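You operate a simulated robot arm through the tools that you are given. There is no shell and no other tool. Be economical: measure what you need, move in short steps, check, and stop when the job is done.

You are at the controls of a simulated robot arm. One attempt, no reset.

## Task
Change the worn pad on the trolley's wooden seat.
Fine: clip open, worn pad in the black scrap tub, seat swept, new pad seated, clip shut; orange hand brush back; the brake stays on. Set down upright: orange hand brush. Where these are worked on the way, their far stop is far enough and under half their travel is too little: pad clip. What is to be rubbed or washed off counts as gone when no trace of it is left.
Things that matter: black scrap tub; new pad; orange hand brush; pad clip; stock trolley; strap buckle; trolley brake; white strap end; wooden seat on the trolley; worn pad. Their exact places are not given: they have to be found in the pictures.

It is judged by the outcome, as a careful person would: the job done as asked, and still so three seconds after it is handed in. It fails if anything else is knocked over, pushed out of place, dropped, spilled or broken.

## Robot
A 7-joint arm with a two-finger parallel gripper on a trunk, on a base that drives. Base frame: it is fixed to the floor where the robot stands at the start and does not move with it; the origin is under the middle of the robot, x ahead of it, y to its left, z up. Readings come in mm, rad, newtons and seconds.
Its first joint turns from -2.897 to 2.897 rad. Places, roughly: black scrap tub [1250, 1000, 750]; new pad (8x8x5 cm) [1100, 0, 800]; pad clip [800, 0, 800]; stock trolley [1000, 100, 500]; strap buckle [800, 200, 900]; trolley brake [900, 500, 600]; white strap end [1250, 250, 750]; wooden seat on the trolley [900, 0, 800]. Payload 3.43 kg.
The TCP is the grasp point between the finger pads, 30 mm short of the fingertips. In the tool frame z runs along the fingers and y along their closing line. The gripper opens to 94 mm. The fingers are 28 mm wide and 10 mm thick; the gripper's body (50 by 96 mm) begins 55 mm behind the TCP.
Orientation is that of the tool frame in the base frame, as [roll, pitch, yaw] about the fixed x, y, z axes, in that order (R = Rz(yaw) Ry(pitch) Rx(roll)). With the fingers straight down and closing along the base's y, the tool's x points along the base's -x, its y along +y and its z along -z.

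## Interface
- The arm moves only by the tool apply_moves. Its argument "series" is a list of rows, each a list of 7 numbers: the shift along the tool's x, y, z in units of 250 mm (1.0 is 250 mm), then the turn, a rotation vector about the tool's x, y, z in units of 120 degrees (1.0 is 120 degrees), then the gripper command, from -1 (shut) to 1 (fully open), values between in proportion. In form: [[dx, dy, dz, ax, ay, az, fingers], ...]. A call has 1 to 8 rows; each row is the pose to reach, as a shift and turn from the pose commanded when the call began, along the tool's axes at that moment. A call with a number of a shift or a turn outside -1 to 1 is refused whole. Each row takes 0.2 s and may step no farther than 50 mm and 0.15 rad from the row before; otherwise, or with a gripper value out of range, the whole call is refused. Where a pose cannot be reached the arm comes as near as it can. A force on the tool above 90 N (or 10 N above the force at the start of the call, whichever is more), or a blocked arm, ends the call early, and 0.2 s more pass. The fingers move at their own pace (about 45 mm/s each) and stop on an object; they squeeze with about 28 N. The grip force told is the motor's: it shows also when the fingers shut on nothing. Time passes only in rows, and 0.2 s behind the last, so rows that repeat a pose let the fingers close. The reply holds the time, the measured pose of the TCP, the force on the tool along the base axes, the opening and the grip force, in the units named above and with some noise, with the torque about the TCP (base axes, N m) and any sound that the robot's microphone picked up.
- Cameras (640 x 400 px; columns grow to the right, rows downward): "scene" is now at [500.9, 193, 1159.7]; the picture's right is [-0.26, -0.96, 0.00], its down [-0.23, 0.06, -0.97] and it looks along [0.94, -0.26, -0.24] (base axes); focal length 214 px, centre (320, 200). "wrist" rides on the gripper at [76, 14, -103] in the tool frame; the picture's right is [-0.18, 0.98, 0.00], its down [-0.75, -0.14, -0.64] and it looks along [-0.63, -0.12, 0.77] (tool axes); focal length 243 px, centre (320, 200).
- camera(camera): a new picture of that camera. The clock stands still meanwhile.
- raise_lower(by): slides the trunk up (or, below 0, down) by that many mm; the arm and the scene camera ride with it, the base frame stays. It gives what a move gives, with no picture.
- steer(legs): drives the robot by 1 to 6 legs, each [ahead, left, turn to the left] in mm, mm and rad, along the robot's own axes; the way and the turn of a leg run together, so that a leg with both is an arc; at most 1500 mm and 3.142 rad a leg. The arm and the cameras ride along, it lands a little off, and it stops where it bumps. It gives what a move gives.
- head_to(pan, tilt): turns the head with the scene camera to pan (to the left, within 1.798 rad either way) and tilt (down, from -0.506 to 1.204), counted from straight ahead of the robot. It gives what a move gives.
- measure_at(camera, pixels): for up to 12 pixels [column, row] of the newest picture of that camera ("zoom" is the newest enlarged one), the place [x, y, z] in the base frame of the surface seen there, good to about 3 mm, but the place of the scene camera against the robot may be out by one fixed shift of up to 12 mm in any direction. The clock stands still meanwhile.
- close_up(camera, box): a new picture of the part [left, top, right, bottom] of that camera's present view, enlarged. The clock stands still meanwhile.
- job_done(): hands the job in; it is judged then, once.

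Work in short steps. Measure before you move; look again where a grasp or a placing could have gone wrong, and mend it. You have 80 turns and 52 pictures in all, those below and enlarged ones among them. Open the gripper and draw the arm clear of the work before you hand the job in, unless the task says otherwise; then end with one line.

The tools are called after ">>>" as a command line: name --pt "numbers of a row" for each row, then --argument value for the rest, lists and objects as JSON in quotes. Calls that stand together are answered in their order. apply_moves: Moves the arm, as the interface text tells. Its arguments: {"type":"object","properties":{"series":{"type":"array"}},"required":["series"]} The other tools are called the same way: raise_lower (by) slides the trunk up or down; steer (legs) drives the base; head_to (pan, tilt) turns the head that bears the scene camera; camera (camera) takes a picture; measure_at (camera, pixels) gives the place of the surface under pixels of a picture; close_up (camera, box) takes an enlarged picture of a part of a camera's view; job_done () hands the job in.

At the start:

```text
clock: 0.0
ee_pos: [657.5, 227.0, 1109.8]
tcp_rot: [3.141, -0.001, 3.141]
ft_force: [-0.3, 0.6, -0.5]
wrist_torque: [0.0, 0.03, -0.04]
grip_width: 94.3
grip_force: 0.1
trunk travel left (down, up): [-225.0, 265.0]
robot x, y, heading: [-1.8, 1.5, 0.002]
head pan, tilt: [-0.269, 0.246]
```

scene: 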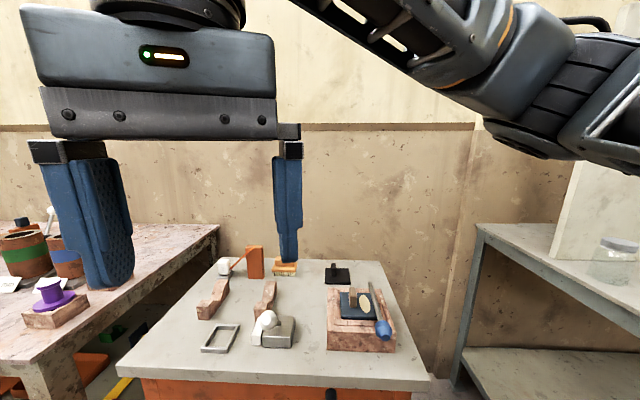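
wrist: 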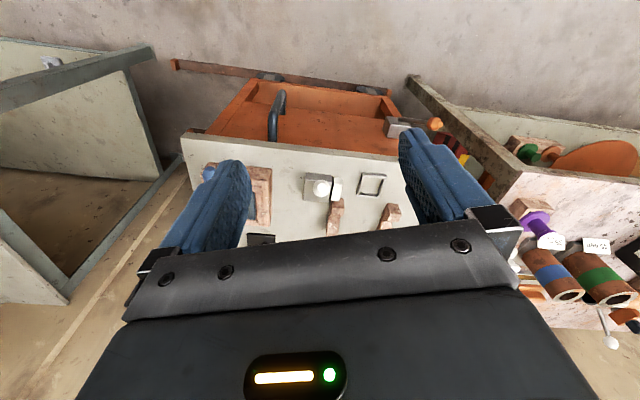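

The trolley top shows around (270,310) in the scene, with the wooden seat at about (360,315). I'll enlarge that part.

>>> close_up --camera "scene" --box '[190, 240, 430, 390]'

>>> close_up --camera "wrist" --box '[180, 70, 460, 250]'

```text
2.67 times, centred on (310, 315) of scene
```

zoom: 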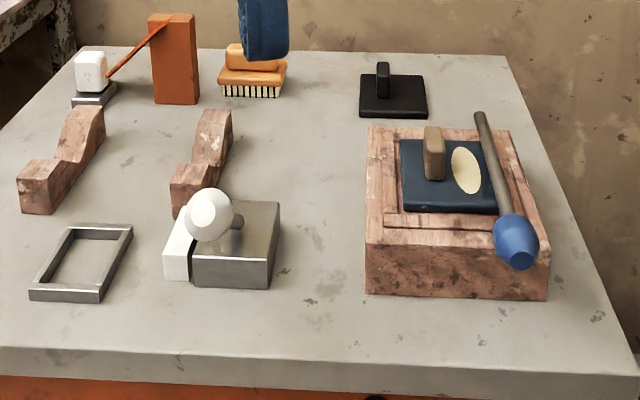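

```text
2.22 times, centred on (320, 160) of wrist
```

zoom: 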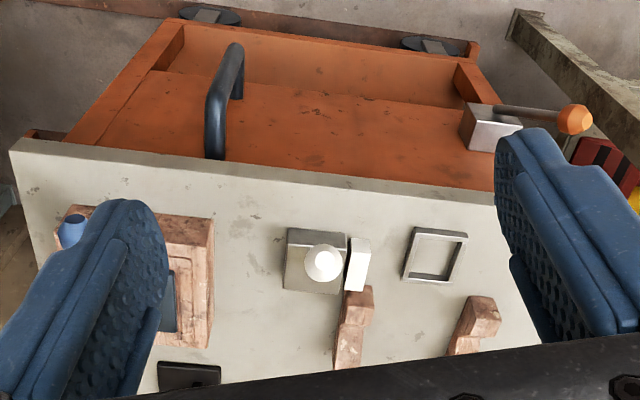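

I'll look to the left for the tub, then take a closer view of the seat to measure in.

>>> head_to --pan 0.65 --tilt 0.35

>>> camera --camera "scene"

>>> head_to --pan -0.35 --tilt 0.6

>>> close_up --camera "scene" --box '[180, 100, 420, 250]'

```text
clock: 1.2
ee_pos: [657.2, 226.4, 1110.9]
tcp_rot: [-3.141, -0.001, -3.14]
ft_force: [-0.7, -0.2, 0.0]
wrist_torque: [-0.02, -0.01, -0.02]
grip_width: 93.9
grip_force: 0.1
trunk travel left (down, up): [-225.0, 265.0]
robot x, y, heading: [1.7, -0.7, 0.001]
head pan, tilt: [0.649, 0.351]
```

```text
47 pictures are left
```

scene: 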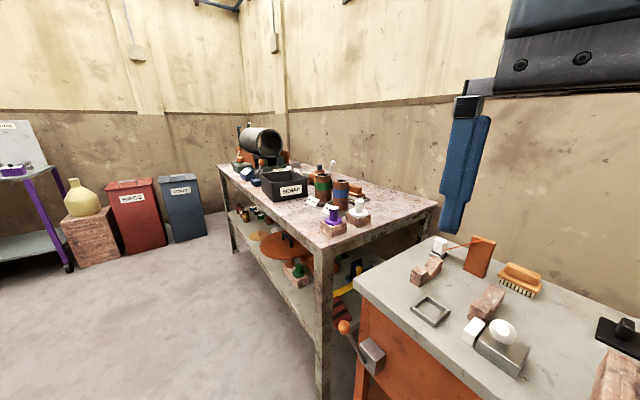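

```text
clock: 2.5
ee_pos: [657.5, 227.1, 1110.2]
tcp_rot: [-3.141, 0.0, -3.141]
ft_force: [0.9, 0.8, 0.4]
wrist_torque: [-0.02, -0.01, -0.04]
grip_width: 94.0
grip_force: 0.1
trunk travel left (down, up): [-225.0, 265.0]
robot x, y, heading: [0.5, -0.5, 0.0]
head pan, tilt: [-0.351, 0.6]
```

```text
2.67 times, centred on (300, 175) of scene
```

zoom: 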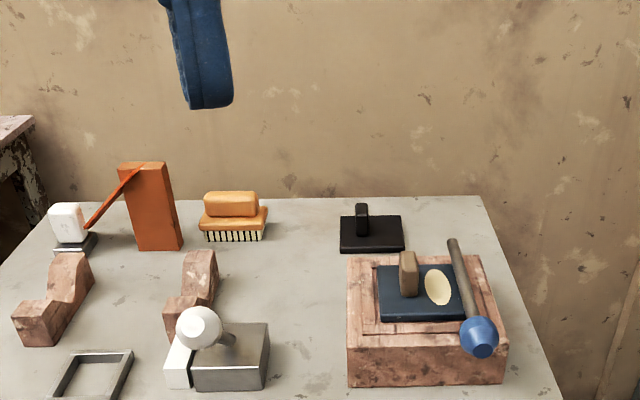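

Tub labelled SCRAP was at (285,182) of the panned picture. Now I measure the clip (knob 480,337; rod end 452,243), pads, seat and brush in the zoom.

>>> measure_at --camera "zoom" --pixels '[[480, 337], [452, 243], [466, 290], [407, 258], [400, 300], [436, 288], [350, 270], [350, 340], [500, 345], [480, 262], [415, 340], [372, 262]]'

>>> measure_at --camera "zoom" --pixels '[[362, 208], [345, 244], [400, 246], [390, 222], [231, 196], [206, 212], [262, 214], [210, 236], [262, 236], [200, 320], [230, 335], [415, 230]]'

```text
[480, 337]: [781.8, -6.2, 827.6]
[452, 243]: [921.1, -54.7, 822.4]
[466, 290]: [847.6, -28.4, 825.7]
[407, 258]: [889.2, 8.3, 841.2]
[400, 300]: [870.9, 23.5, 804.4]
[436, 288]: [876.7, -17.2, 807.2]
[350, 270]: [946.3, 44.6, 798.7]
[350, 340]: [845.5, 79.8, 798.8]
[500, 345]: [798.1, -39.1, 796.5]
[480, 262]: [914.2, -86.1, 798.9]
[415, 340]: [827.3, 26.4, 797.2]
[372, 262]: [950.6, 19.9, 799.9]
```

```text
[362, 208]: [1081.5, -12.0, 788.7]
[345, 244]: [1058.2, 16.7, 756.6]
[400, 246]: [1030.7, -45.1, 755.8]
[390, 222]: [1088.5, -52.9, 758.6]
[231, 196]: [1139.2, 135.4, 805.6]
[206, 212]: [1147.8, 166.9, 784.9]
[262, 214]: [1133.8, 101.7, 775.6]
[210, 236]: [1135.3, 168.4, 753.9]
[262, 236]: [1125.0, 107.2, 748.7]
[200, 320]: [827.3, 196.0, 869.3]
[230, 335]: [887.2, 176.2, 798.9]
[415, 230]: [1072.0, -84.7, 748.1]
```

The clip is a rod with a blue knob (knob ~[782,-6,828], far end ~[921,-55,822]). I bring the wrist camera over the seat to see its mechanism and correct the scene offset.

>>> apply_moves --pt "-0.034 -0.155 0.08 0 0 0 1" --pt "-0.068 -0.31 0.16 0 0 0 1" --pt "-0.102 -0.465 0.24 0 0 0 1" --pt "-0.136 -0.62 0.32 0 0 0 1" --pt "-0.17 -0.776 0.4 0 0 0 1"

>>> camera --camera "wrist"

```text
clock: 3.7
ee_pos: [700.9, 33.2, 1011.6]
tcp_rot: [-3.14, 0.0, -3.141]
ft_force: [0.1, 0.3, -0.7]
wrist_torque: [-0.03, 0.02, 0.02]
grip_width: 93.8
grip_force: 0.1
trunk travel left (down, up): [-225.0, 265.0]
robot x, y, heading: [3.7, -4.1, -0.004]
head pan, tilt: [-0.351, 0.6]
```

```text
45 pictures are left
```

wrist: 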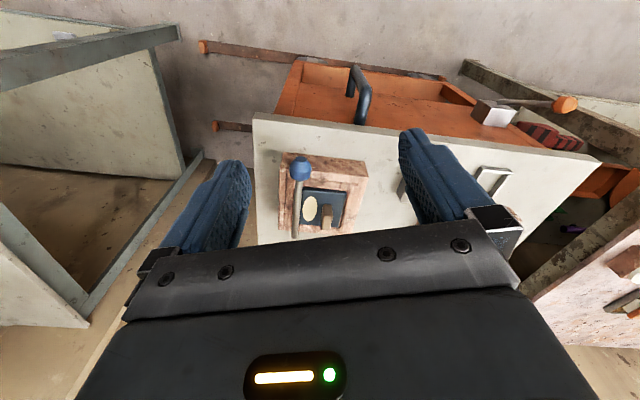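

The seat shows at (325,195); enlarge it.

>>> close_up --camera "wrist" --box '[256, 140, 384, 240]'

>>> measure_at --camera "zoom" --pixels '[[220, 140], [195, 450], [212, 250], [355, 350], [310, 300], [270, 340], [440, 280], [250, 280], [420, 340], [130, 200], [550, 200], [290, 130]]'

```text
4.00 times, centred on (320, 190) of wrist
```

zoom: 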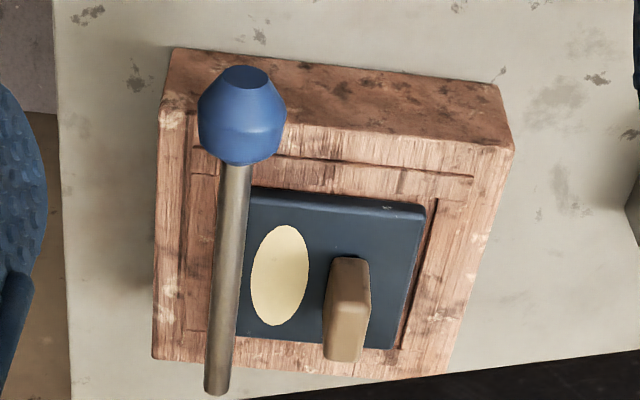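

```text
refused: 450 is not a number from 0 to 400
```

I measure in this zoom: knob, rod, tab, pad corners and seat corners.

>>> measure_at --camera "zoom" --pixels '[[240, 120], [216, 388], [230, 250], [346, 300], [280, 280], [252, 198], [420, 212], [392, 342], [246, 330], [162, 110], [510, 150], [156, 352]]'

>>> measure_at --camera "zoom" --pixels '[[440, 370], [192, 170], [470, 190], [186, 300], [345, 355], [350, 265], [204, 200], [300, 180], [260, 150], [100, 300]]'

```text
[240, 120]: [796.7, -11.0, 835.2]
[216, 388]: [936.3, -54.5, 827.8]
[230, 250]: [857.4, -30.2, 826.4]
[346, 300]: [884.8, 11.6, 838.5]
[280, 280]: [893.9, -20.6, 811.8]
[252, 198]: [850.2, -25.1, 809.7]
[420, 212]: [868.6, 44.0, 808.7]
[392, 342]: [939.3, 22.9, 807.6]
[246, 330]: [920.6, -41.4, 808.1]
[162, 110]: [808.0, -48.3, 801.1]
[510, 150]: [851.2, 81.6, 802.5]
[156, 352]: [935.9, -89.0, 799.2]
```

```text
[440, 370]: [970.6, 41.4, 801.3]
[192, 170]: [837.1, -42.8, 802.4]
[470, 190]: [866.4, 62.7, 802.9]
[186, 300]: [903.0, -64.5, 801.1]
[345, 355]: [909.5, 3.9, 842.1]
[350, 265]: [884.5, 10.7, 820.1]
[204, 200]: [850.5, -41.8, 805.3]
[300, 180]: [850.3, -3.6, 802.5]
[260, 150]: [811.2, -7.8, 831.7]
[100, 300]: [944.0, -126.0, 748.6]
```

Clip rod runs parallel to the seat's side (yaw about -0.30 rad). I need a sharper look for the pivot, at the rod's far end.

>>> close_up --camera "scene" --box '[302, 180, 382, 250]'

>>> close_up --camera "wrist" --box '[280, 150, 344, 250]'

```text
5.71 times, centred on (342, 215) of scene
```

zoom: 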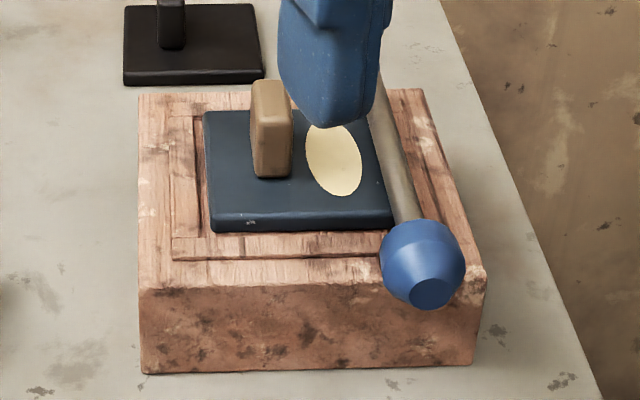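

```text
4.00 times, centred on (312, 200) of wrist
```

zoom: 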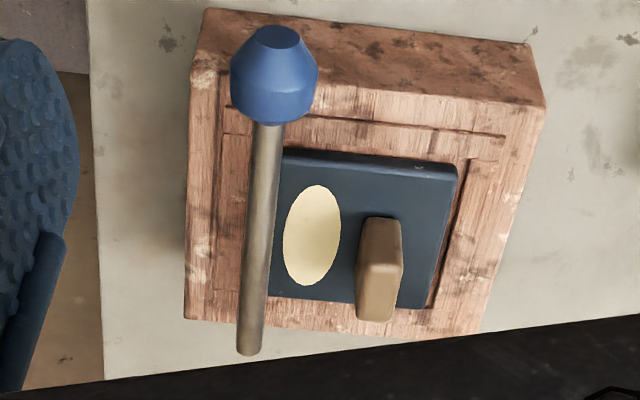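

No pivot visible; I'll find its motion by feel. I align the gripper with the rod (turn -0.30 rad) and hover above the knob, then look again.

>>> apply_moves --pt "-0.089 -0.042 0.111 0 0 0.0358 1" --pt "-0.178 -0.084 0.222 0 0 0.0716 1" --pt "-0.267 -0.126 0.333 0 0 0.1074 1" --pt "-0.356 -0.168 0.444 0 0 0.1432 1"

>>> camera --camera "wrist"

>>> camera --camera "scene"

```text
clock: 4.7
ee_pos: [789.0, -10.3, 899.9]
tcp_rot: [-3.14, 0.0, 2.841]
ft_force: [-0.4, -0.4, 0.3]
wrist_torque: [-0.03, -0.02, 0.0]
grip_width: 93.8
grip_force: 0.1
trunk travel left (down, up): [-225.0, 265.0]
robot x, y, heading: [-3.7, 1.2, 0.002]
head pan, tilt: [-0.351, 0.6]
```

```text
41 pictures are left
```

wrist: 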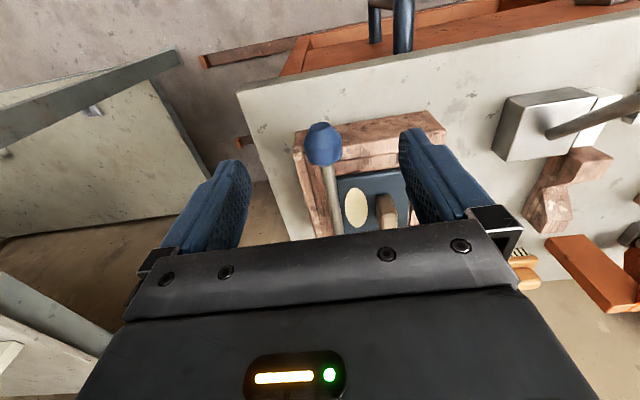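

```text
40 pictures are left
```

scene: 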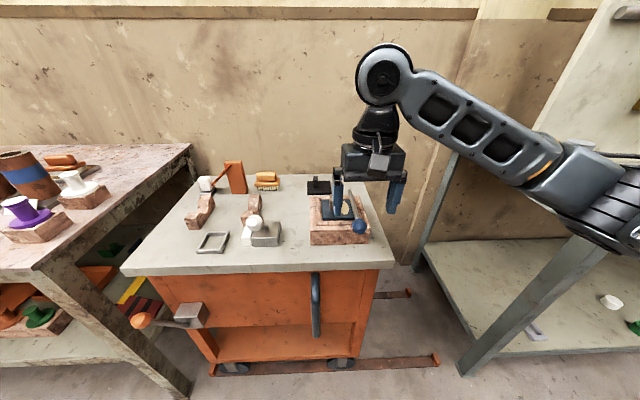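

Knob at (322,145) in the wrist picture; measure its outline and the pad.

>>> measure_at --camera "wrist" --pixels '[[322, 128], [322, 145], [322, 160], [308, 145], [338, 145], [325, 170], [333, 225], [386, 205], [345, 180], [296, 150]]'

```text
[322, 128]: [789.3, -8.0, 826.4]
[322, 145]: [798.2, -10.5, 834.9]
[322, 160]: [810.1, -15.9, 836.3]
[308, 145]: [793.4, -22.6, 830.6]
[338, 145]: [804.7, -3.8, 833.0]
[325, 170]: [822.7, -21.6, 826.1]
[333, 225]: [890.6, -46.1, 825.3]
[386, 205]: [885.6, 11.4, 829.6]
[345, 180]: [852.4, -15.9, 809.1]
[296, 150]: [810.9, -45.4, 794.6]
```

Knob centre is about [799,-12,820], just off the seat's front edge. I descend around it and close.

>>> apply_moves --pt "-0.019 0.006 0.16 0 0 0 1" --pt "-0.019 0.006 0.328 0 0 0 1" --pt "-0.019 0.006 0.328 0 0 0 0" --pt "-0.019 0.006 0.328 0 0 0 -0.4" --pt "-0.019 0.006 0.328 0 0 0 -0.6" --pt "-0.019 0.006 0.328 0 0 0 -0.6"

```text
clock: 6.1
ee_pos: [791.9, -10.6, 818.7]
tcp_rot: [-3.138, -0.001, 2.837]
ft_force: [-13.2, -20.2, -3.4]
wrist_torque: [0.09, 0.26, -0.44]
grip_width: 34.0
grip_force: 23.5
trunk travel left (down, up): [-225.0, 265.0]
robot x, y, heading: [0.5, 1.4, -0.0]
head pan, tilt: [-0.351, 0.6]
```

Gripped at 34 mm with about 23 N sideways; I ease 3 mm toward -v, then test a small lift.

>>> apply_moves --pt "0 -0.012 0 0 0 0 -0.6" --pt "0 -0.012 -0.02 0 0 0 -0.6" --pt "0 -0.012 -0.04 0 0 0 -0.6"

```text
clock: 6.9
ee_pos: [793.5, -11.9, 829.6]
tcp_rot: [3.14, 0.005, 2.841]
ft_force: [-1.7, -10.9, 4.2]
wrist_torque: [-0.11, -0.03, -0.05]
grip_width: 30.6
grip_force: 21.3
trunk travel left (down, up): [-225.0, 265.0]
robot x, y, heading: [0.3, 1.7, 0.001]
head pan, tilt: [-0.351, 0.6]
```

Rose 11 mm with little force but the opening shrank; check whether the knob came along.

>>> close_up --camera "wrist" --box '[240, 60, 400, 240]'

>>> close_up --camera "scene" --box '[290, 170, 410, 260]'

```text
2.22 times, centred on (320, 150) of wrist
```

zoom: 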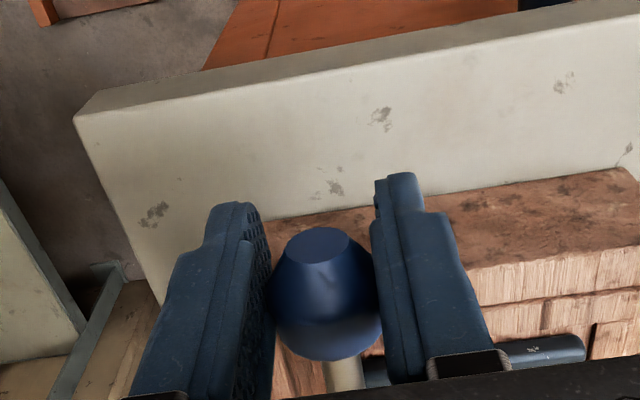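

```text
4.44 times, centred on (350, 215) of scene
```

zoom: 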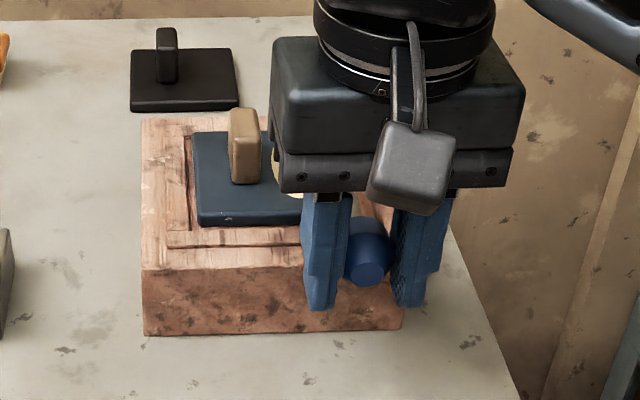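

Measure knob's flat front face and the rod.

>>> measure_at --camera "scene" --pixels '[[359, 231], [359, 224]]'

>>> measure_at --camera "wrist" --pixels '[[383, 169], [383, 180], [386, 205], [395, 226]]'

```text
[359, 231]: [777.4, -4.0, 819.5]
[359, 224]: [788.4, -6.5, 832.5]
```

```text
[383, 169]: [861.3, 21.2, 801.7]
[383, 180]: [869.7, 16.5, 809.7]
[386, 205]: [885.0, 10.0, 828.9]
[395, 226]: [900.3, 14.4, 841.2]
```

Measure the knob itself in the wrist picture: (320,172), (322,195).

>>> measure_at --camera "wrist" --pixels '[[320, 172], [318, 164], [322, 195], [324, 215], [331, 235]]'

```text
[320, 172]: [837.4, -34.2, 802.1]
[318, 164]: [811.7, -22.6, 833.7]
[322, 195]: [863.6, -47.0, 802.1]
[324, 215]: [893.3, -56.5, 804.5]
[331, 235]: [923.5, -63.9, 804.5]
```

Those referred to an older picture; I measure the newest zoom (scene) instead.

>>> measure_at --camera "zoom" --pixels '[[370, 272], [370, 235], [350, 250], [322, 250], [410, 250], [372, 282]]'

```text
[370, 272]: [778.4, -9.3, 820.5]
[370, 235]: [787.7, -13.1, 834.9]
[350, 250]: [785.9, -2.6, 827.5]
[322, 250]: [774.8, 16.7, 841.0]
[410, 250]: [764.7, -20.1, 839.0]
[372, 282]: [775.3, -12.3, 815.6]
```

The knob stayed at its height (top ~836), so the grip just slid up: it doesn't lift. It likely swings flat about its far end; I loosen, keep tips above the seat (z≈806), and push it toward -v along a small arc.

>>> apply_moves --pt "0 0 -0.024 0 0 0 -0.1" --pt "0 0 -0.024 0 0 0 -0.1" --pt "-0.0044 -0.0708 -0.024 0 0 -0.0583 -0.1" --pt "-0.0172 -0.1403 -0.024 0 0 -0.1167 -0.1" --pt "-0.0385 -0.208 -0.024 0 0 -0.175 -0.1"

>>> close_up --camera "scene" --box '[290, 170, 434, 260]'

```text
clock: 8.1
ee_pos: [786.4, -63.9, 834.9]
tcp_rot: [-3.141, -0.001, -3.074]
ft_force: [0.1, 0.6, -0.3]
wrist_torque: [0.01, -0.01, -0.04]
grip_width: 42.7
grip_force: 0.3
trunk travel left (down, up): [-225.0, 265.0]
robot x, y, heading: [1.6, 0.7, -0.003]
head pan, tilt: [-0.351, 0.6]
```

```text
4.44 times, centred on (362, 215) of scene
```

zoom: 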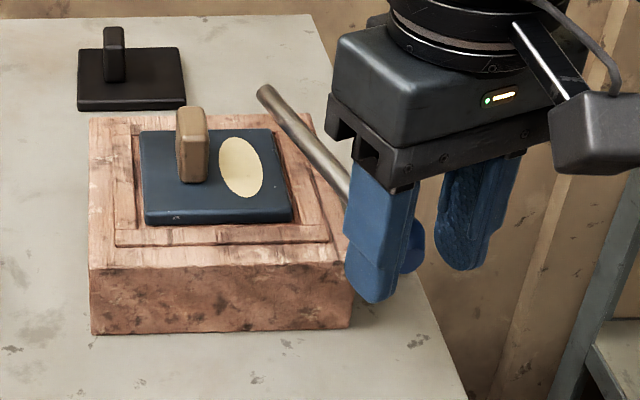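

The rod swings freely. I measure its line to fix the pivot, then continue.

>>> measure_at --camera "zoom" --pixels '[[268, 96], [300, 135], [335, 178], [412, 245], [318, 120], [330, 215]]'

```text
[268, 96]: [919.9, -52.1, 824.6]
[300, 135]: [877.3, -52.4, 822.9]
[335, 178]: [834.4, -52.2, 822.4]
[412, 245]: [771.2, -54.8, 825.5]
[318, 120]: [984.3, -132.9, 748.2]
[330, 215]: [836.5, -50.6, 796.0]
```

Pivot is about [928,-52]. Continue the arc 32° more.

>>> apply_moves --pt "-0.0055 -0.079 0 0 0 -0.0667 -0.1" --pt "-0.022 -0.1566 0 0 0 -0.1333 -0.1" --pt "-0.0491 -0.231 0 0 0 -0.2 -0.1" --pt "-0.0863 -0.301 0 0 0 -0.2667 -0.1"

```text
clock: 9.1
ee_pos: [811.7, -137.0, 834.6]
tcp_rot: [-3.139, 0.001, -2.515]
ft_force: [-1.1, -0.5, 0.3]
wrist_torque: [-0.04, 0.03, -0.01]
grip_width: 42.7
grip_force: 0.1
trunk travel left (down, up): [-225.0, 265.0]
robot x, y, heading: [-2.0, 2.6, -0.001]
head pan, tilt: [-0.351, 0.6]
```

No stop yet; another 32°.

>>> apply_moves --pt "-0.0055 -0.079 0 0 0 -0.0667 -0.1" --pt "-0.022 -0.1566 0 0 0 -0.1333 -0.1" --pt "-0.0491 -0.231 0 0 0 -0.2 -0.1" --pt "-0.0863 -0.301 0 0 0 -0.2667 -0.1"

>>> close_up --camera "scene" --box '[290, 140, 450, 240]'

```text
clock: 10.1
ee_pos: [861.1, -168.8, 831.9]
tcp_rot: [3.104, 0.003, -1.964]
ft_force: [-53.6, 17.7, 15.0]
wrist_torque: [-0.22, 1.35, 0.1]
grip_width: 84.9
grip_force: 28.6
trunk travel left (down, up): [-225.0, 265.0]
robot x, y, heading: [-1.7, 5.0, 0.003]
head pan, tilt: [-0.351, 0.6]
stopped in row 4: the force on the tool passed its limit at 158 N (the readings are from after the stop); the commanded pose is now the measured one
```

```text
4.00 times, centred on (370, 190) of scene
```

zoom: 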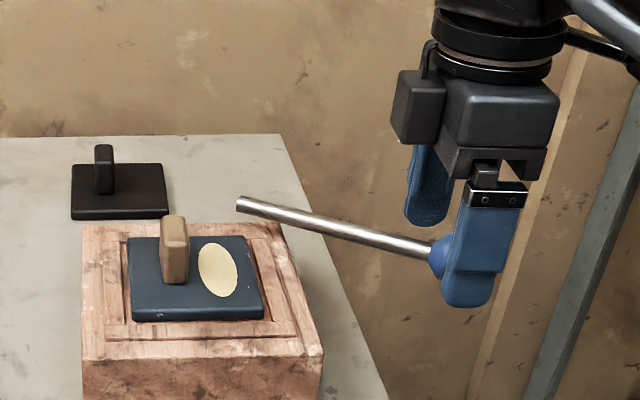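

The far stop is reached (rod about 70° open). I ease back, open and lift clear.

>>> apply_moves --pt "0 0.02 0 0 0 0 0.9" --pt "0 0.02 0 0 0 0 1" --pt "0 0.02 -0.18 0 0 0 1" --pt "0 0.02 -0.36 0 0 0 1" --pt "0 0.02 -0.54 0 0 0 1"

>>> close_up --camera "scene" --box '[180, 100, 420, 250]'

>>> measure_at --camera "zoom" --pixels '[[350, 270], [350, 340], [500, 345], [480, 262], [372, 262], [362, 208], [345, 244], [400, 246], [407, 258], [382, 270], [384, 316], [462, 312]]'

```text
clock: 11.3
ee_pos: [863.5, -170.2, 964.0]
tcp_rot: [3.11, 0.005, -1.97]
ft_force: [0.4, 0.2, -1.0]
wrist_torque: [-0.03, 0.03, -0.01]
grip_width: 93.9
grip_force: 0.2
trunk travel left (down, up): [-225.0, 265.0]
robot x, y, heading: [-2.8, 1.3, -0.0]
head pan, tilt: [-0.351, 0.6]
```

```text
2.67 times, centred on (300, 175) of scene
```

zoom: 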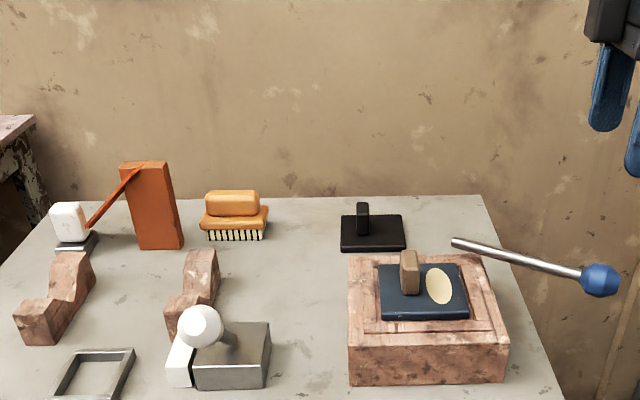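

```text
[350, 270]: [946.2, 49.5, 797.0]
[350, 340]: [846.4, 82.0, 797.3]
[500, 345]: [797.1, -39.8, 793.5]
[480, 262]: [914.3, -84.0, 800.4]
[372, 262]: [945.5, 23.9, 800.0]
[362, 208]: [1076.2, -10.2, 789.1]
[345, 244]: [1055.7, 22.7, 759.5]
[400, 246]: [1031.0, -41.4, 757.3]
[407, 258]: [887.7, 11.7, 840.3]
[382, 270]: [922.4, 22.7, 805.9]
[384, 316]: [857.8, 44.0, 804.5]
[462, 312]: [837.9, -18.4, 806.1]
```

Clip is open and seat unmoved. Now look left to measure the scrap tub and table edges before picking the worn pad.

>>> head_to --pan 0.65 --tilt 0.45

>>> camera --camera "scene"

```text
clock: 12.6
ee_pos: [864.5, -169.4, 964.5]
tcp_rot: [3.111, 0.003, -1.971]
ft_force: [0.0, 0.4, 0.0]
wrist_torque: [0.02, -0.01, -0.02]
grip_width: 93.9
grip_force: 0.1
trunk travel left (down, up): [-225.0, 265.0]
robot x, y, heading: [-0.5, -0.3, 0.0]
head pan, tilt: [0.649, 0.45]
```

```text
34 pictures are left
```

scene: 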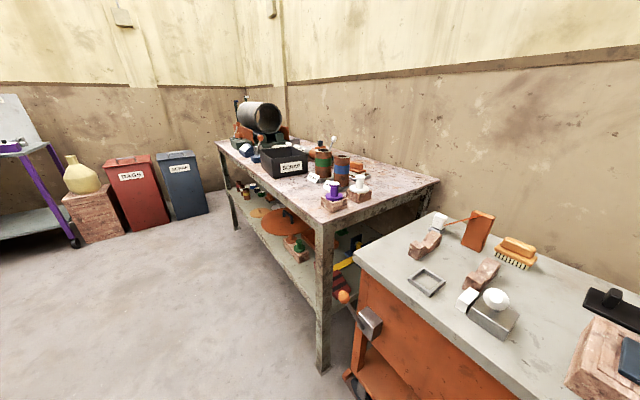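

Tub at about (285,158). Measure its rim, bottom, and the table's edges, plus neighbours.

>>> measure_at --camera "scene" --pixels '[[262, 153], [265, 176], [307, 172], [302, 151], [284, 156], [318, 224], [222, 146], [265, 182], [345, 297], [322, 160], [340, 165], [437, 182]]'

>>> close_up --camera "scene" --box '[215, 85, 375, 235]'

```text
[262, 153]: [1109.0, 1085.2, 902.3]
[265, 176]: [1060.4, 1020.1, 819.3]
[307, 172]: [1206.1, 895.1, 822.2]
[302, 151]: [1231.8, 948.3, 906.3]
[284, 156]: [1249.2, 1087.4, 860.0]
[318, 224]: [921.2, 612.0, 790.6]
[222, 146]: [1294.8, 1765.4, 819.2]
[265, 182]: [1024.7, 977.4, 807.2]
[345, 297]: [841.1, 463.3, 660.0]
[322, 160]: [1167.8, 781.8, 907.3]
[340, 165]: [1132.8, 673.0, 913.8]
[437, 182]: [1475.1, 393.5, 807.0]
```

```text
2.67 times, centred on (295, 160) of scene
```

zoom: 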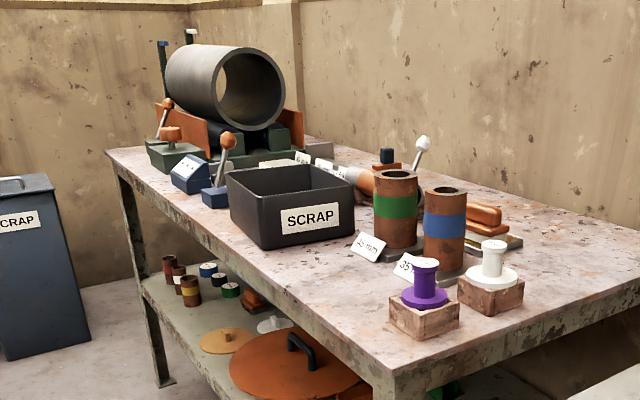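

Measure the tub rim corners in this zoom.

>>> measure_at --camera "zoom" --pixels '[[230, 175], [263, 198], [352, 183], [308, 166], [300, 192], [245, 188], [310, 178], [262, 246], [350, 228], [393, 172], [216, 190], [228, 140]]'

```text
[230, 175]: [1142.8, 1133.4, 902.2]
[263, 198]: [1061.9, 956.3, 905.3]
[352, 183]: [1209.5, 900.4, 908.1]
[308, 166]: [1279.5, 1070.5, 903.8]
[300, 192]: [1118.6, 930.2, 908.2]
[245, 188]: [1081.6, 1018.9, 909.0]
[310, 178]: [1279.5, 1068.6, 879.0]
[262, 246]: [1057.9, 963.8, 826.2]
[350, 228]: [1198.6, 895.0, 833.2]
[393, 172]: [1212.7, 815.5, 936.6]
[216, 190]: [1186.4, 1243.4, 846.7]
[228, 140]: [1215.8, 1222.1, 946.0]
```

Tub centre ≈[1178,1016], rim z≈908. Now I turn the gripper back to the seat's alignment and go over the worn pad's tab (~[897,7]).

>>> apply_moves --pt "-0.088 0.02 0.017 0.0011 -0.001 0.066 1" --pt "-0.176 0.039 0.035 0.0022 -0.002 0.132 1" --pt "-0.264 0.058 0.052 0.0033 -0.003 0.198 1" --pt "-0.352 0.078 0.07 0.0045 -0.004 0.264 1" --pt "-0.44 0.098 0.087 0.0056 -0.005 0.33 1" --pt "-0.527 0.117 0.105 0.0067 -0.006 0.396 1" --pt "-0.615 0.137 0.122 0.0078 -0.007 0.461 1" --pt "-0.703 0.156 0.14 0.0089 -0.008 0.527 1"

>>> apply_moves --pt "0 0 0 0.0015 -0.0014 0.06 1" --pt "0 0 0 0.003 -0.0027 0.118 1" --pt "0 0 0 0.003 -0.0027 0.1755 1"

>>> camera --camera "wrist"

```text
clock: 14.3
ee_pos: [894.3, 5.6, 932.6]
tcp_rot: [3.128, -0.003, -3.078]
ft_force: [0.4, 0.0, 0.7]
wrist_torque: [0.01, -0.02, -0.01]
grip_width: 94.1
grip_force: 0.0
trunk travel left (down, up): [-225.0, 265.0]
robot x, y, heading: [-3.8, -2.2, 0.002]
head pan, tilt: [0.649, 0.45]
```

```text
clock: 15.2
ee_pos: [893.9, 7.0, 933.2]
tcp_rot: [3.136, 0.002, 2.841]
ft_force: [-0.3, -0.2, -0.7]
wrist_torque: [0.01, 0.01, 0.01]
grip_width: 94.0
grip_force: 0.0
trunk travel left (down, up): [-225.0, 265.0]
robot x, y, heading: [0.5, 2.1, 0.001]
head pan, tilt: [0.649, 0.45]
```

```text
32 pictures are left
```

wrist: 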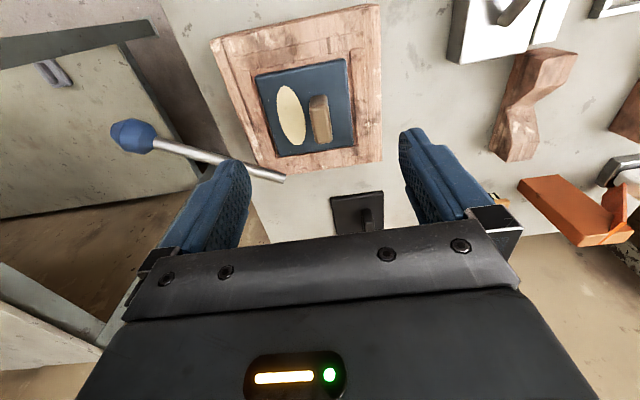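

Clear view: tab at (320,118), new pad (357,212). Measure both.

>>> measure_at --camera "wrist" --pixels '[[313, 99], [325, 97], [316, 135], [331, 133], [257, 78], [344, 60], [354, 147], [276, 155], [372, 213], [331, 197], [382, 192], [283, 180]]'

>>> close_up --camera "wrist" --box '[205, 0, 405, 240]'

```text
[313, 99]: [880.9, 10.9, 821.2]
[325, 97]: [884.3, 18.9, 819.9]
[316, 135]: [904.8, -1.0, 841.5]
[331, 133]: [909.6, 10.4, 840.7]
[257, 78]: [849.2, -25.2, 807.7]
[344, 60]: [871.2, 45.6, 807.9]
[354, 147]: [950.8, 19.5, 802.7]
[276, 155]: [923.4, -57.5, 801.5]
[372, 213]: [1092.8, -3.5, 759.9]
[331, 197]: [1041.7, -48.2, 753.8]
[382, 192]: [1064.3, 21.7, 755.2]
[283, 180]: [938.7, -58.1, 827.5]
```

```text
1.67 times, centred on (305, 120) of wrist
```

zoom: 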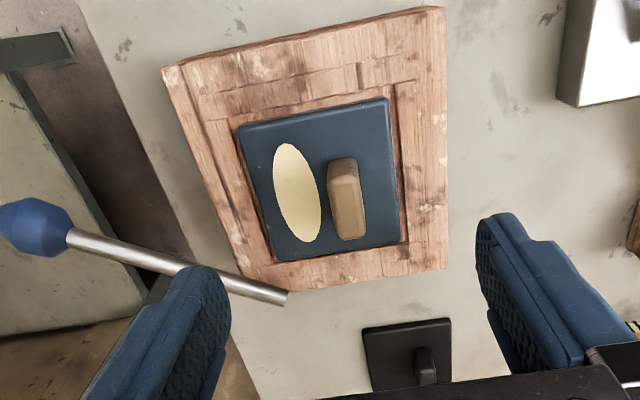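

Tab centre ≈[895,9.5], top 841, pad top 808. Descend so the tips stop at 812, and close.

>>> apply_moves --pt "0 0.01 0.18 0 0 0 0.2" --pt "0 0.01 0.364 0 0 0 0" --pt "0 0.01 0.364 0 0 0 -0.5" --pt "0 0.01 0.364 0 0 0 -1" --pt "0 0.01 0.364 0 0 0 -1" --pt "0 0.01 0.364 0 0 0 -1"

```text
clock: 16.6
ee_pos: [896.9, 9.3, 841.1]
tcp_rot: [3.135, 0.002, 2.841]
ft_force: [0.2, 0.0, 0.8]
wrist_torque: [0.04, -0.02, 0.01]
grip_width: 19.9
grip_force: 27.8
trunk travel left (down, up): [-225.0, 265.0]
robot x, y, heading: [-2.6, -2.0, 0.004]
head pan, tilt: [0.649, 0.45]
```

Gripped the tab (20 mm). Lift 160 mm and look.

>>> apply_moves --pt "0 0 -0.1 0 0 0 -1" --pt "0 0 -0.28 0 0 0 -1" --pt "0 0 -0.46 0 0 0 -1" --pt "0 0 -0.64 0 0 0 -1" --pt "0.16 0 -0.76 0 0 0 -1" --pt "0.32 0 -0.84 0 0 0 -1" --pt "0.48 0 -0.92 0 0 0 -1"

>>> camera --camera "wrist"

```text
clock: 18.1
ee_pos: [780.6, 43.7, 1068.1]
tcp_rot: [3.136, 0.001, 2.841]
ft_force: [0.5, -0.1, -0.9]
wrist_torque: [0.02, -0.01, 0.01]
grip_width: 19.9
grip_force: 27.9
trunk travel left (down, up): [-225.0, 265.0]
robot x, y, heading: [-2.0, 2.1, -0.0]
head pan, tilt: [0.649, 0.45]
```

```text
30 pictures are left
```

wrist: 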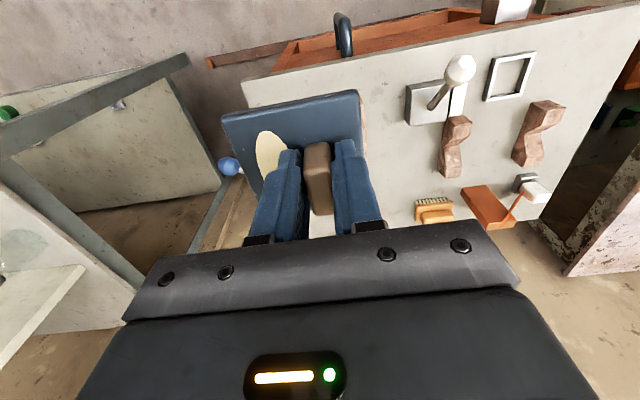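

Pad is held. Drive left 972 then ahead 397 so the pad comes over the tub.

>>> steer --legs '[[0, 972, 0], [397, 0, 0]]'

>>> head_to --pan 0 --tilt 0.4

>>> camera --camera "scene"

>>> camera --camera "wrist"

```text
clock: 22.9
ee_pos: [785.4, 984.9, 1070.0]
tcp_rot: [3.138, 0.002, 2.862]
ft_force: [0.1, -0.4, -0.7]
wrist_torque: [0.03, 0.01, 0.0]
grip_width: 19.9
grip_force: 27.9
trunk travel left (down, up): [-225.0, 265.0]
robot x, y, heading: [4.5, 927.6, 0.025]
head pan, tilt: [0.649, 0.45]
stopped in leg 1: the robot was blocked; the commanded pose is now the measured one
```

```text
clock: 23.9
ee_pos: [785.4, 985.6, 1069.2]
tcp_rot: [3.136, 0.004, 2.863]
ft_force: [-0.3, 0.3, -1.8]
wrist_torque: [-0.01, 0.01, 0.01]
grip_width: 19.8
grip_force: 27.5
trunk travel left (down, up): [-225.0, 265.0]
robot x, y, heading: [2.8, 928.7, 0.027]
head pan, tilt: [0.0, 0.4]
```

```text
29 pictures are left
```

scene: 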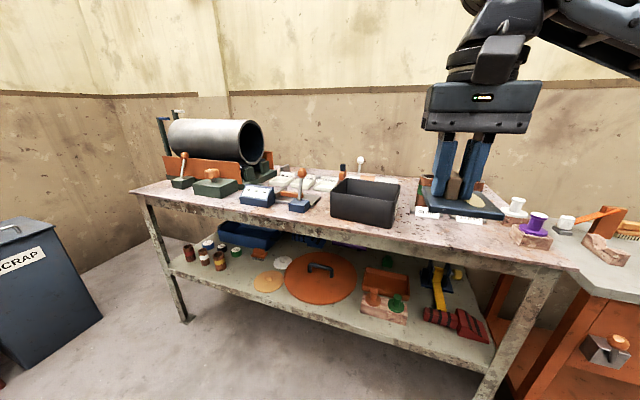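

```text
28 pictures are left
```

wrist: 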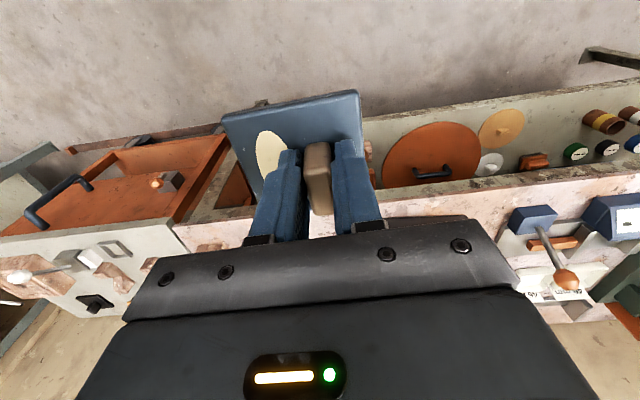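

Something blocked the base on its left; look there before going on.

>>> head_to --pan 1.5 --tilt 0.7

>>> camera --camera "scene"

```text
clock: 25.5
ee_pos: [786.7, 986.1, 1068.2]
tcp_rot: [3.136, 0.001, 2.862]
ft_force: [-0.6, -0.7, -0.7]
wrist_torque: [-0.01, -0.05, 0.03]
grip_width: 19.8
grip_force: 27.7
trunk travel left (down, up): [-225.0, 265.0]
robot x, y, heading: [1.9, 930.2, 0.02]
head pan, tilt: [1.499, 0.7]
```

```text
27 pictures are left
```

scene: 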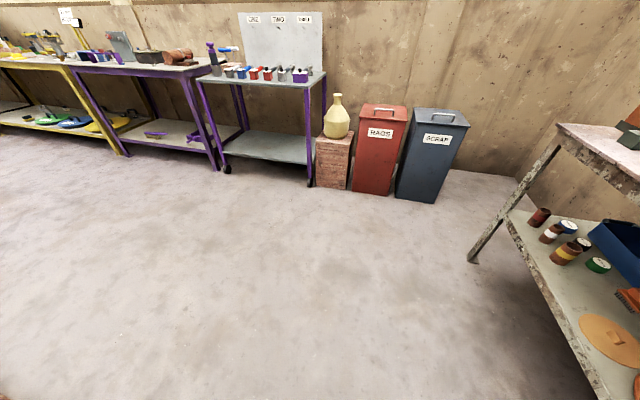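

Nothing visible directly left; the heading turned slightly left, so check rear-left and low.

>>> head_to --pan 1.798 --tilt 1.15

>>> camera --camera "scene"

```text
clock: 26.4
ee_pos: [784.8, 985.0, 1068.9]
tcp_rot: [3.136, 0.002, 2.863]
ft_force: [0.8, -0.4, -1.2]
wrist_torque: [-0.04, -0.02, 0.01]
grip_width: 20.0
grip_force: 28.2
trunk travel left (down, up): [-225.0, 265.0]
robot x, y, heading: [6.2, 925.2, 0.017]
head pan, tilt: [1.798, 1.15]
```

```text
26 pictures are left
```

scene: 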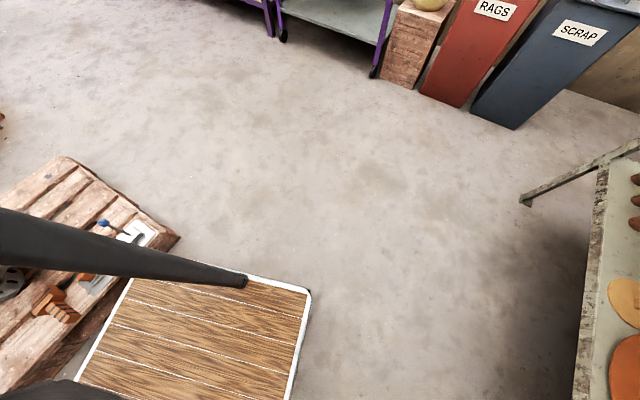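

A pallet behind-left stopped the base. I back off right a bit, go ahead, then correct left once clear of it.

>>> steer --legs '[[0, -25, 0], [393, 0, 0], [0, 56, -0.02]]'

>>> camera --camera "scene"

>>> head_to --pan 0 --tilt 0.5

>>> camera --camera "scene"

```text
clock: 29.8
ee_pos: [1178.4, 1001.5, 1069.3]
tcp_rot: [3.137, 0.001, 2.832]
ft_force: [0.3, -0.6, -0.3]
wrist_torque: [0.0, 0.02, 0.0]
grip_width: 19.7
grip_force: 28.3
trunk travel left (down, up): [-225.0, 265.0]
robot x, y, heading: [399.2, 966.6, -0.01]
head pan, tilt: [1.798, 1.15]
```

```text
25 pictures are left
```

scene: 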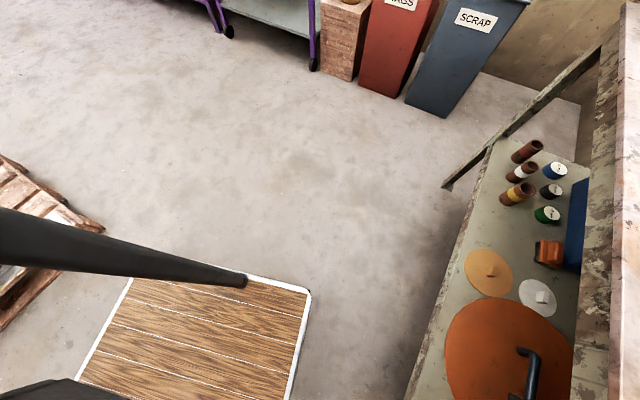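

```text
clock: 31.6
ee_pos: [1178.6, 1001.3, 1069.7]
tcp_rot: [3.135, 0.001, 2.832]
ft_force: [0.3, -0.4, -0.9]
wrist_torque: [0.04, 0.02, 0.01]
grip_width: 19.9
grip_force: 27.7
trunk travel left (down, up): [-225.0, 265.0]
robot x, y, heading: [397.0, 963.2, -0.007]
head pan, tilt: [0.0, 0.499]
```

```text
24 pictures are left
```

scene: 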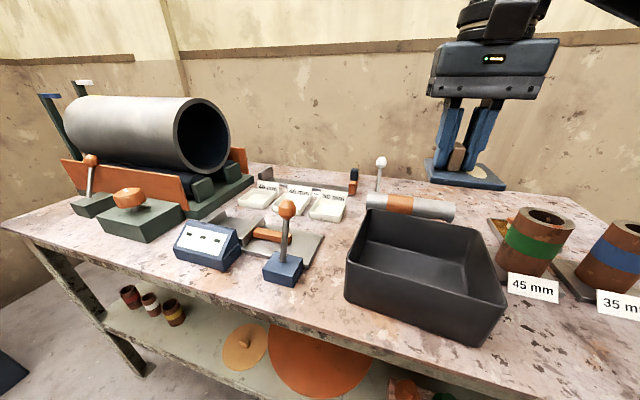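

Measure the tub rim from here: (363,212), (346,295), (498,305), (492,232), and the inner floor.

>>> measure_at --camera "scene" --pixels '[[365, 210], [350, 262], [485, 308], [490, 228], [430, 255], [420, 285], [504, 300], [347, 258], [463, 180], [410, 207]]'

```text
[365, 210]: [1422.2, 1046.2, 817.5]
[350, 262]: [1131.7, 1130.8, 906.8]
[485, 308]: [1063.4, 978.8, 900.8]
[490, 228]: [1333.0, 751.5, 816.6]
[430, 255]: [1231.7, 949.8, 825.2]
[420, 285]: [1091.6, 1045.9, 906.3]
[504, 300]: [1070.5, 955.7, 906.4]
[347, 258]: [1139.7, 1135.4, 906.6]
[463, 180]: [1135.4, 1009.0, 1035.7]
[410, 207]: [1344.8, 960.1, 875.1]
```

Tub centre ≈[1181,1016]; shift +14 mm in y and lower the pad into it, then release.

>>> apply_moves --pt "0 0.056 0.18 0 0 0 -1" --pt "0 0.056 0.37 0 0 0 -1" --pt "0 0.056 0.56 0 0 0 -1" --pt "0 0.056 0.74 0 0 0 -1"

```text
clock: 32.6
ee_pos: [1183.8, 1014.3, 883.7]
tcp_rot: [3.137, 0.002, 2.832]
ft_force: [-0.2, -0.7, -1.0]
wrist_torque: [0.0, -0.02, -0.01]
grip_width: 19.9
grip_force: 27.9
trunk travel left (down, up): [-225.0, 265.0]
robot x, y, heading: [395.7, 963.9, -0.009]
head pan, tilt: [0.0, 0.499]
```

>>> apply_moves --pt "0 0 0.024 0 0 0 -1" --pt "0 0 0.024 0 0 0 -0.2" --pt "0 0 0.024 0 0 0 0" --pt "0 0 0.024 0 0 0 0" --pt "0 0 -0.15 0 0 0 0" --pt "0 0 -0.34 0 0 0 0" --pt "0 0 -0.53 0 0 0 0" --pt "0 0 -0.72 0 0 0 0"

>>> camera --camera "scene"

```text
clock: 34.4
ee_pos: [1183.9, 1015.2, 1065.2]
tcp_rot: [3.137, 0.001, 2.832]
ft_force: [0.8, -0.4, -1.1]
wrist_torque: [-0.02, 0.02, 0.02]
grip_width: 47.1
grip_force: 0.0
trunk travel left (down, up): [-225.0, 265.0]
robot x, y, heading: [396.2, 964.8, -0.009]
head pan, tilt: [0.0, 0.499]
```

```text
23 pictures are left
```

scene: 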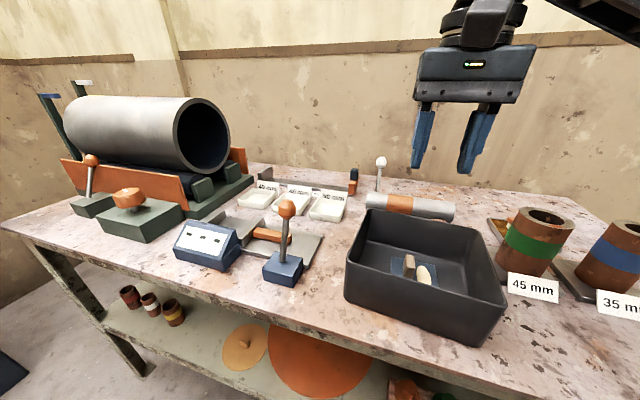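

Pad is in the tub. Drive back a bit and right to stand at about (210,0), where seat, new pad and brush are all in reach.

>>> steer --legs '[[0, -64, 0.009], [-180, 0, 0], [0, -900, 0]]'

>>> head_to --pan -0.2 --tilt 0.75

>>> camera --camera "scene"

```text
clock: 40.9
ee_pos: [1012.1, 62.2, 1064.1]
tcp_rot: [3.135, 0.002, 2.857]
ft_force: [-0.2, -0.6, 0.0]
wrist_torque: [-0.01, -0.04, 0.02]
grip_width: 47.0
grip_force: 0.0
trunk travel left (down, up): [-225.0, 265.0]
robot x, y, heading: [228.0, -5.1, 0.012]
head pan, tilt: [0.0, 0.499]
```

```text
clock: 41.6
ee_pos: [1013.2, 62.9, 1065.1]
tcp_rot: [3.136, 0.002, 2.856]
ft_force: [-0.1, 0.0, 0.3]
wrist_torque: [-0.03, 0.01, -0.02]
grip_width: 46.8
grip_force: 0.0
trunk travel left (down, up): [-225.0, 265.0]
robot x, y, heading: [230.6, -5.6, 0.011]
head pan, tilt: [-0.201, 0.75]
```

```text
22 pictures are left
```

scene: 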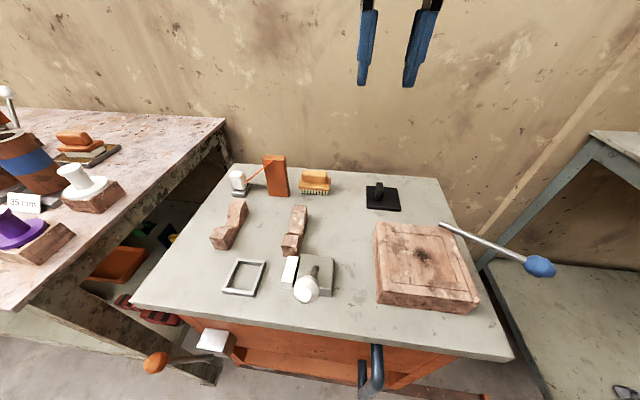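

There's a dirt patch in the seat at (424,255). Enlarge the seat and the brush.

>>> close_up --camera "scene" --box '[290, 160, 490, 320]'

>>> measure_at --camera "zoom" --pixels '[[370, 255], [345, 240], [345, 275], [395, 270], [392, 235], [60, 58], [84, 46], [110, 62], [40, 85], [112, 88], [50, 48], [320, 95]]'

```text
2.50 times, centred on (390, 240) of scene
```

zoom: 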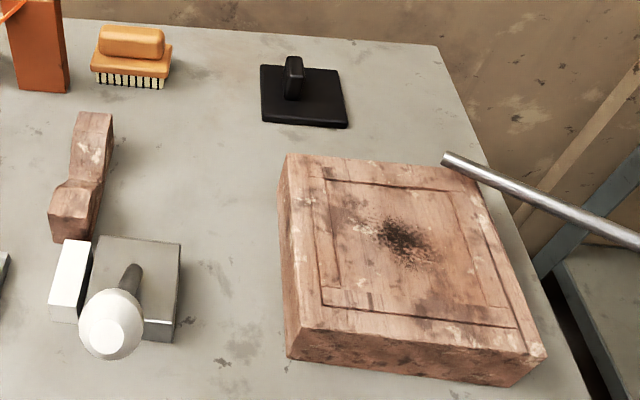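

```text
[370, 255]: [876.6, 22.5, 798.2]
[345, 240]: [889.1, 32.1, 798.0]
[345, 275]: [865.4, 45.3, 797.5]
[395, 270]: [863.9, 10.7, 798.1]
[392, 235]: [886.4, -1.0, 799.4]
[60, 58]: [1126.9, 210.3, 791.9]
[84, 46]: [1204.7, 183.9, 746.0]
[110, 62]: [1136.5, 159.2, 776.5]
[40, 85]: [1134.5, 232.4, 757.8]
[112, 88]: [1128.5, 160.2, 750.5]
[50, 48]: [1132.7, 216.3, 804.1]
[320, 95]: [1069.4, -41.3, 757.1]
```

Take a wrist view here for a better position of the brush and new pad.

>>> camera --camera "wrist"

```text
20 pictures are left
```

wrist: 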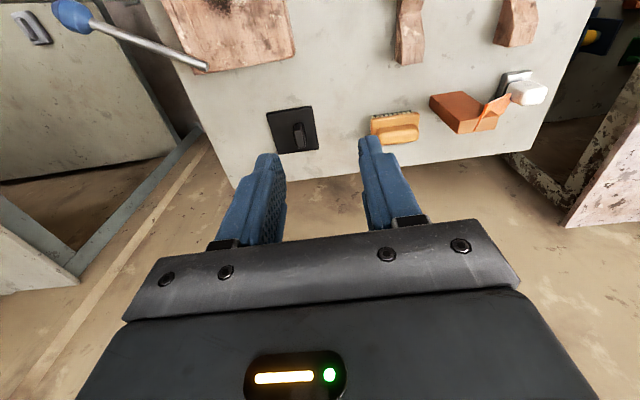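

>>> close_up --camera "wrist" --box '[255, 90, 435, 170]'

>>> measure_at --camera "zoom" --pixels '[[420, 130], [500, 125], [575, 110], [440, 160], [500, 155], [570, 145], [410, 110], [580, 90], [60, 110], [205, 80], [225, 195], [160, 150]]'

```text
3.56 times, centred on (345, 130) of wrist
```

zoom: 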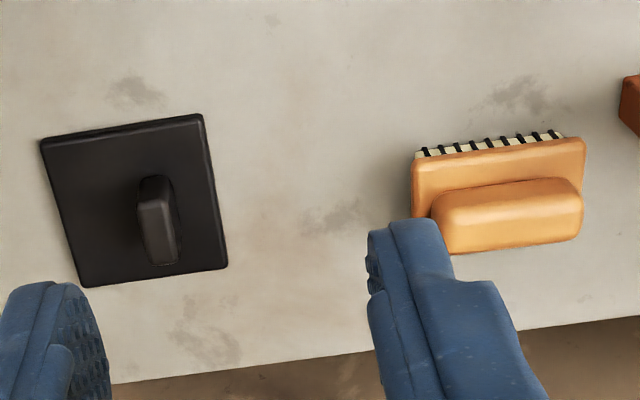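

```text
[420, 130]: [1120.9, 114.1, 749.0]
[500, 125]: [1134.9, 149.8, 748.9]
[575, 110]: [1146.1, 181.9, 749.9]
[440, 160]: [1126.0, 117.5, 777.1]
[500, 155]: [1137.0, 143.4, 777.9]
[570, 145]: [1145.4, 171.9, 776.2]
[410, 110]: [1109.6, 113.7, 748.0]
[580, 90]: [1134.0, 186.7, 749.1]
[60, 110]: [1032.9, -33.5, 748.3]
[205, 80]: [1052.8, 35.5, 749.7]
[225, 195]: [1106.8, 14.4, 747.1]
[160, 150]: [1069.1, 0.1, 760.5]
```

>>> measure_at --camera "zoom" --pixels '[[440, 212], [572, 188], [458, 244], [574, 228], [510, 205], [416, 190], [47, 145], [197, 122], [222, 262], [88, 280], [148, 212], [166, 258]]'

```text
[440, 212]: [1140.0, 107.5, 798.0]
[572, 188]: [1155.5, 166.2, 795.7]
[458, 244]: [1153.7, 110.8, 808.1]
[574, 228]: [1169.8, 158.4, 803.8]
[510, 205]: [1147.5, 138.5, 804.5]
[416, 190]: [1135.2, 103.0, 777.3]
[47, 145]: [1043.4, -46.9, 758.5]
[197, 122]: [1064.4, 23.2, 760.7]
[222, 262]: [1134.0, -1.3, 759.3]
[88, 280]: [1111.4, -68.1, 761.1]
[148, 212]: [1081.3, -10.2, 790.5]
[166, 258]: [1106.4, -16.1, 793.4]
```

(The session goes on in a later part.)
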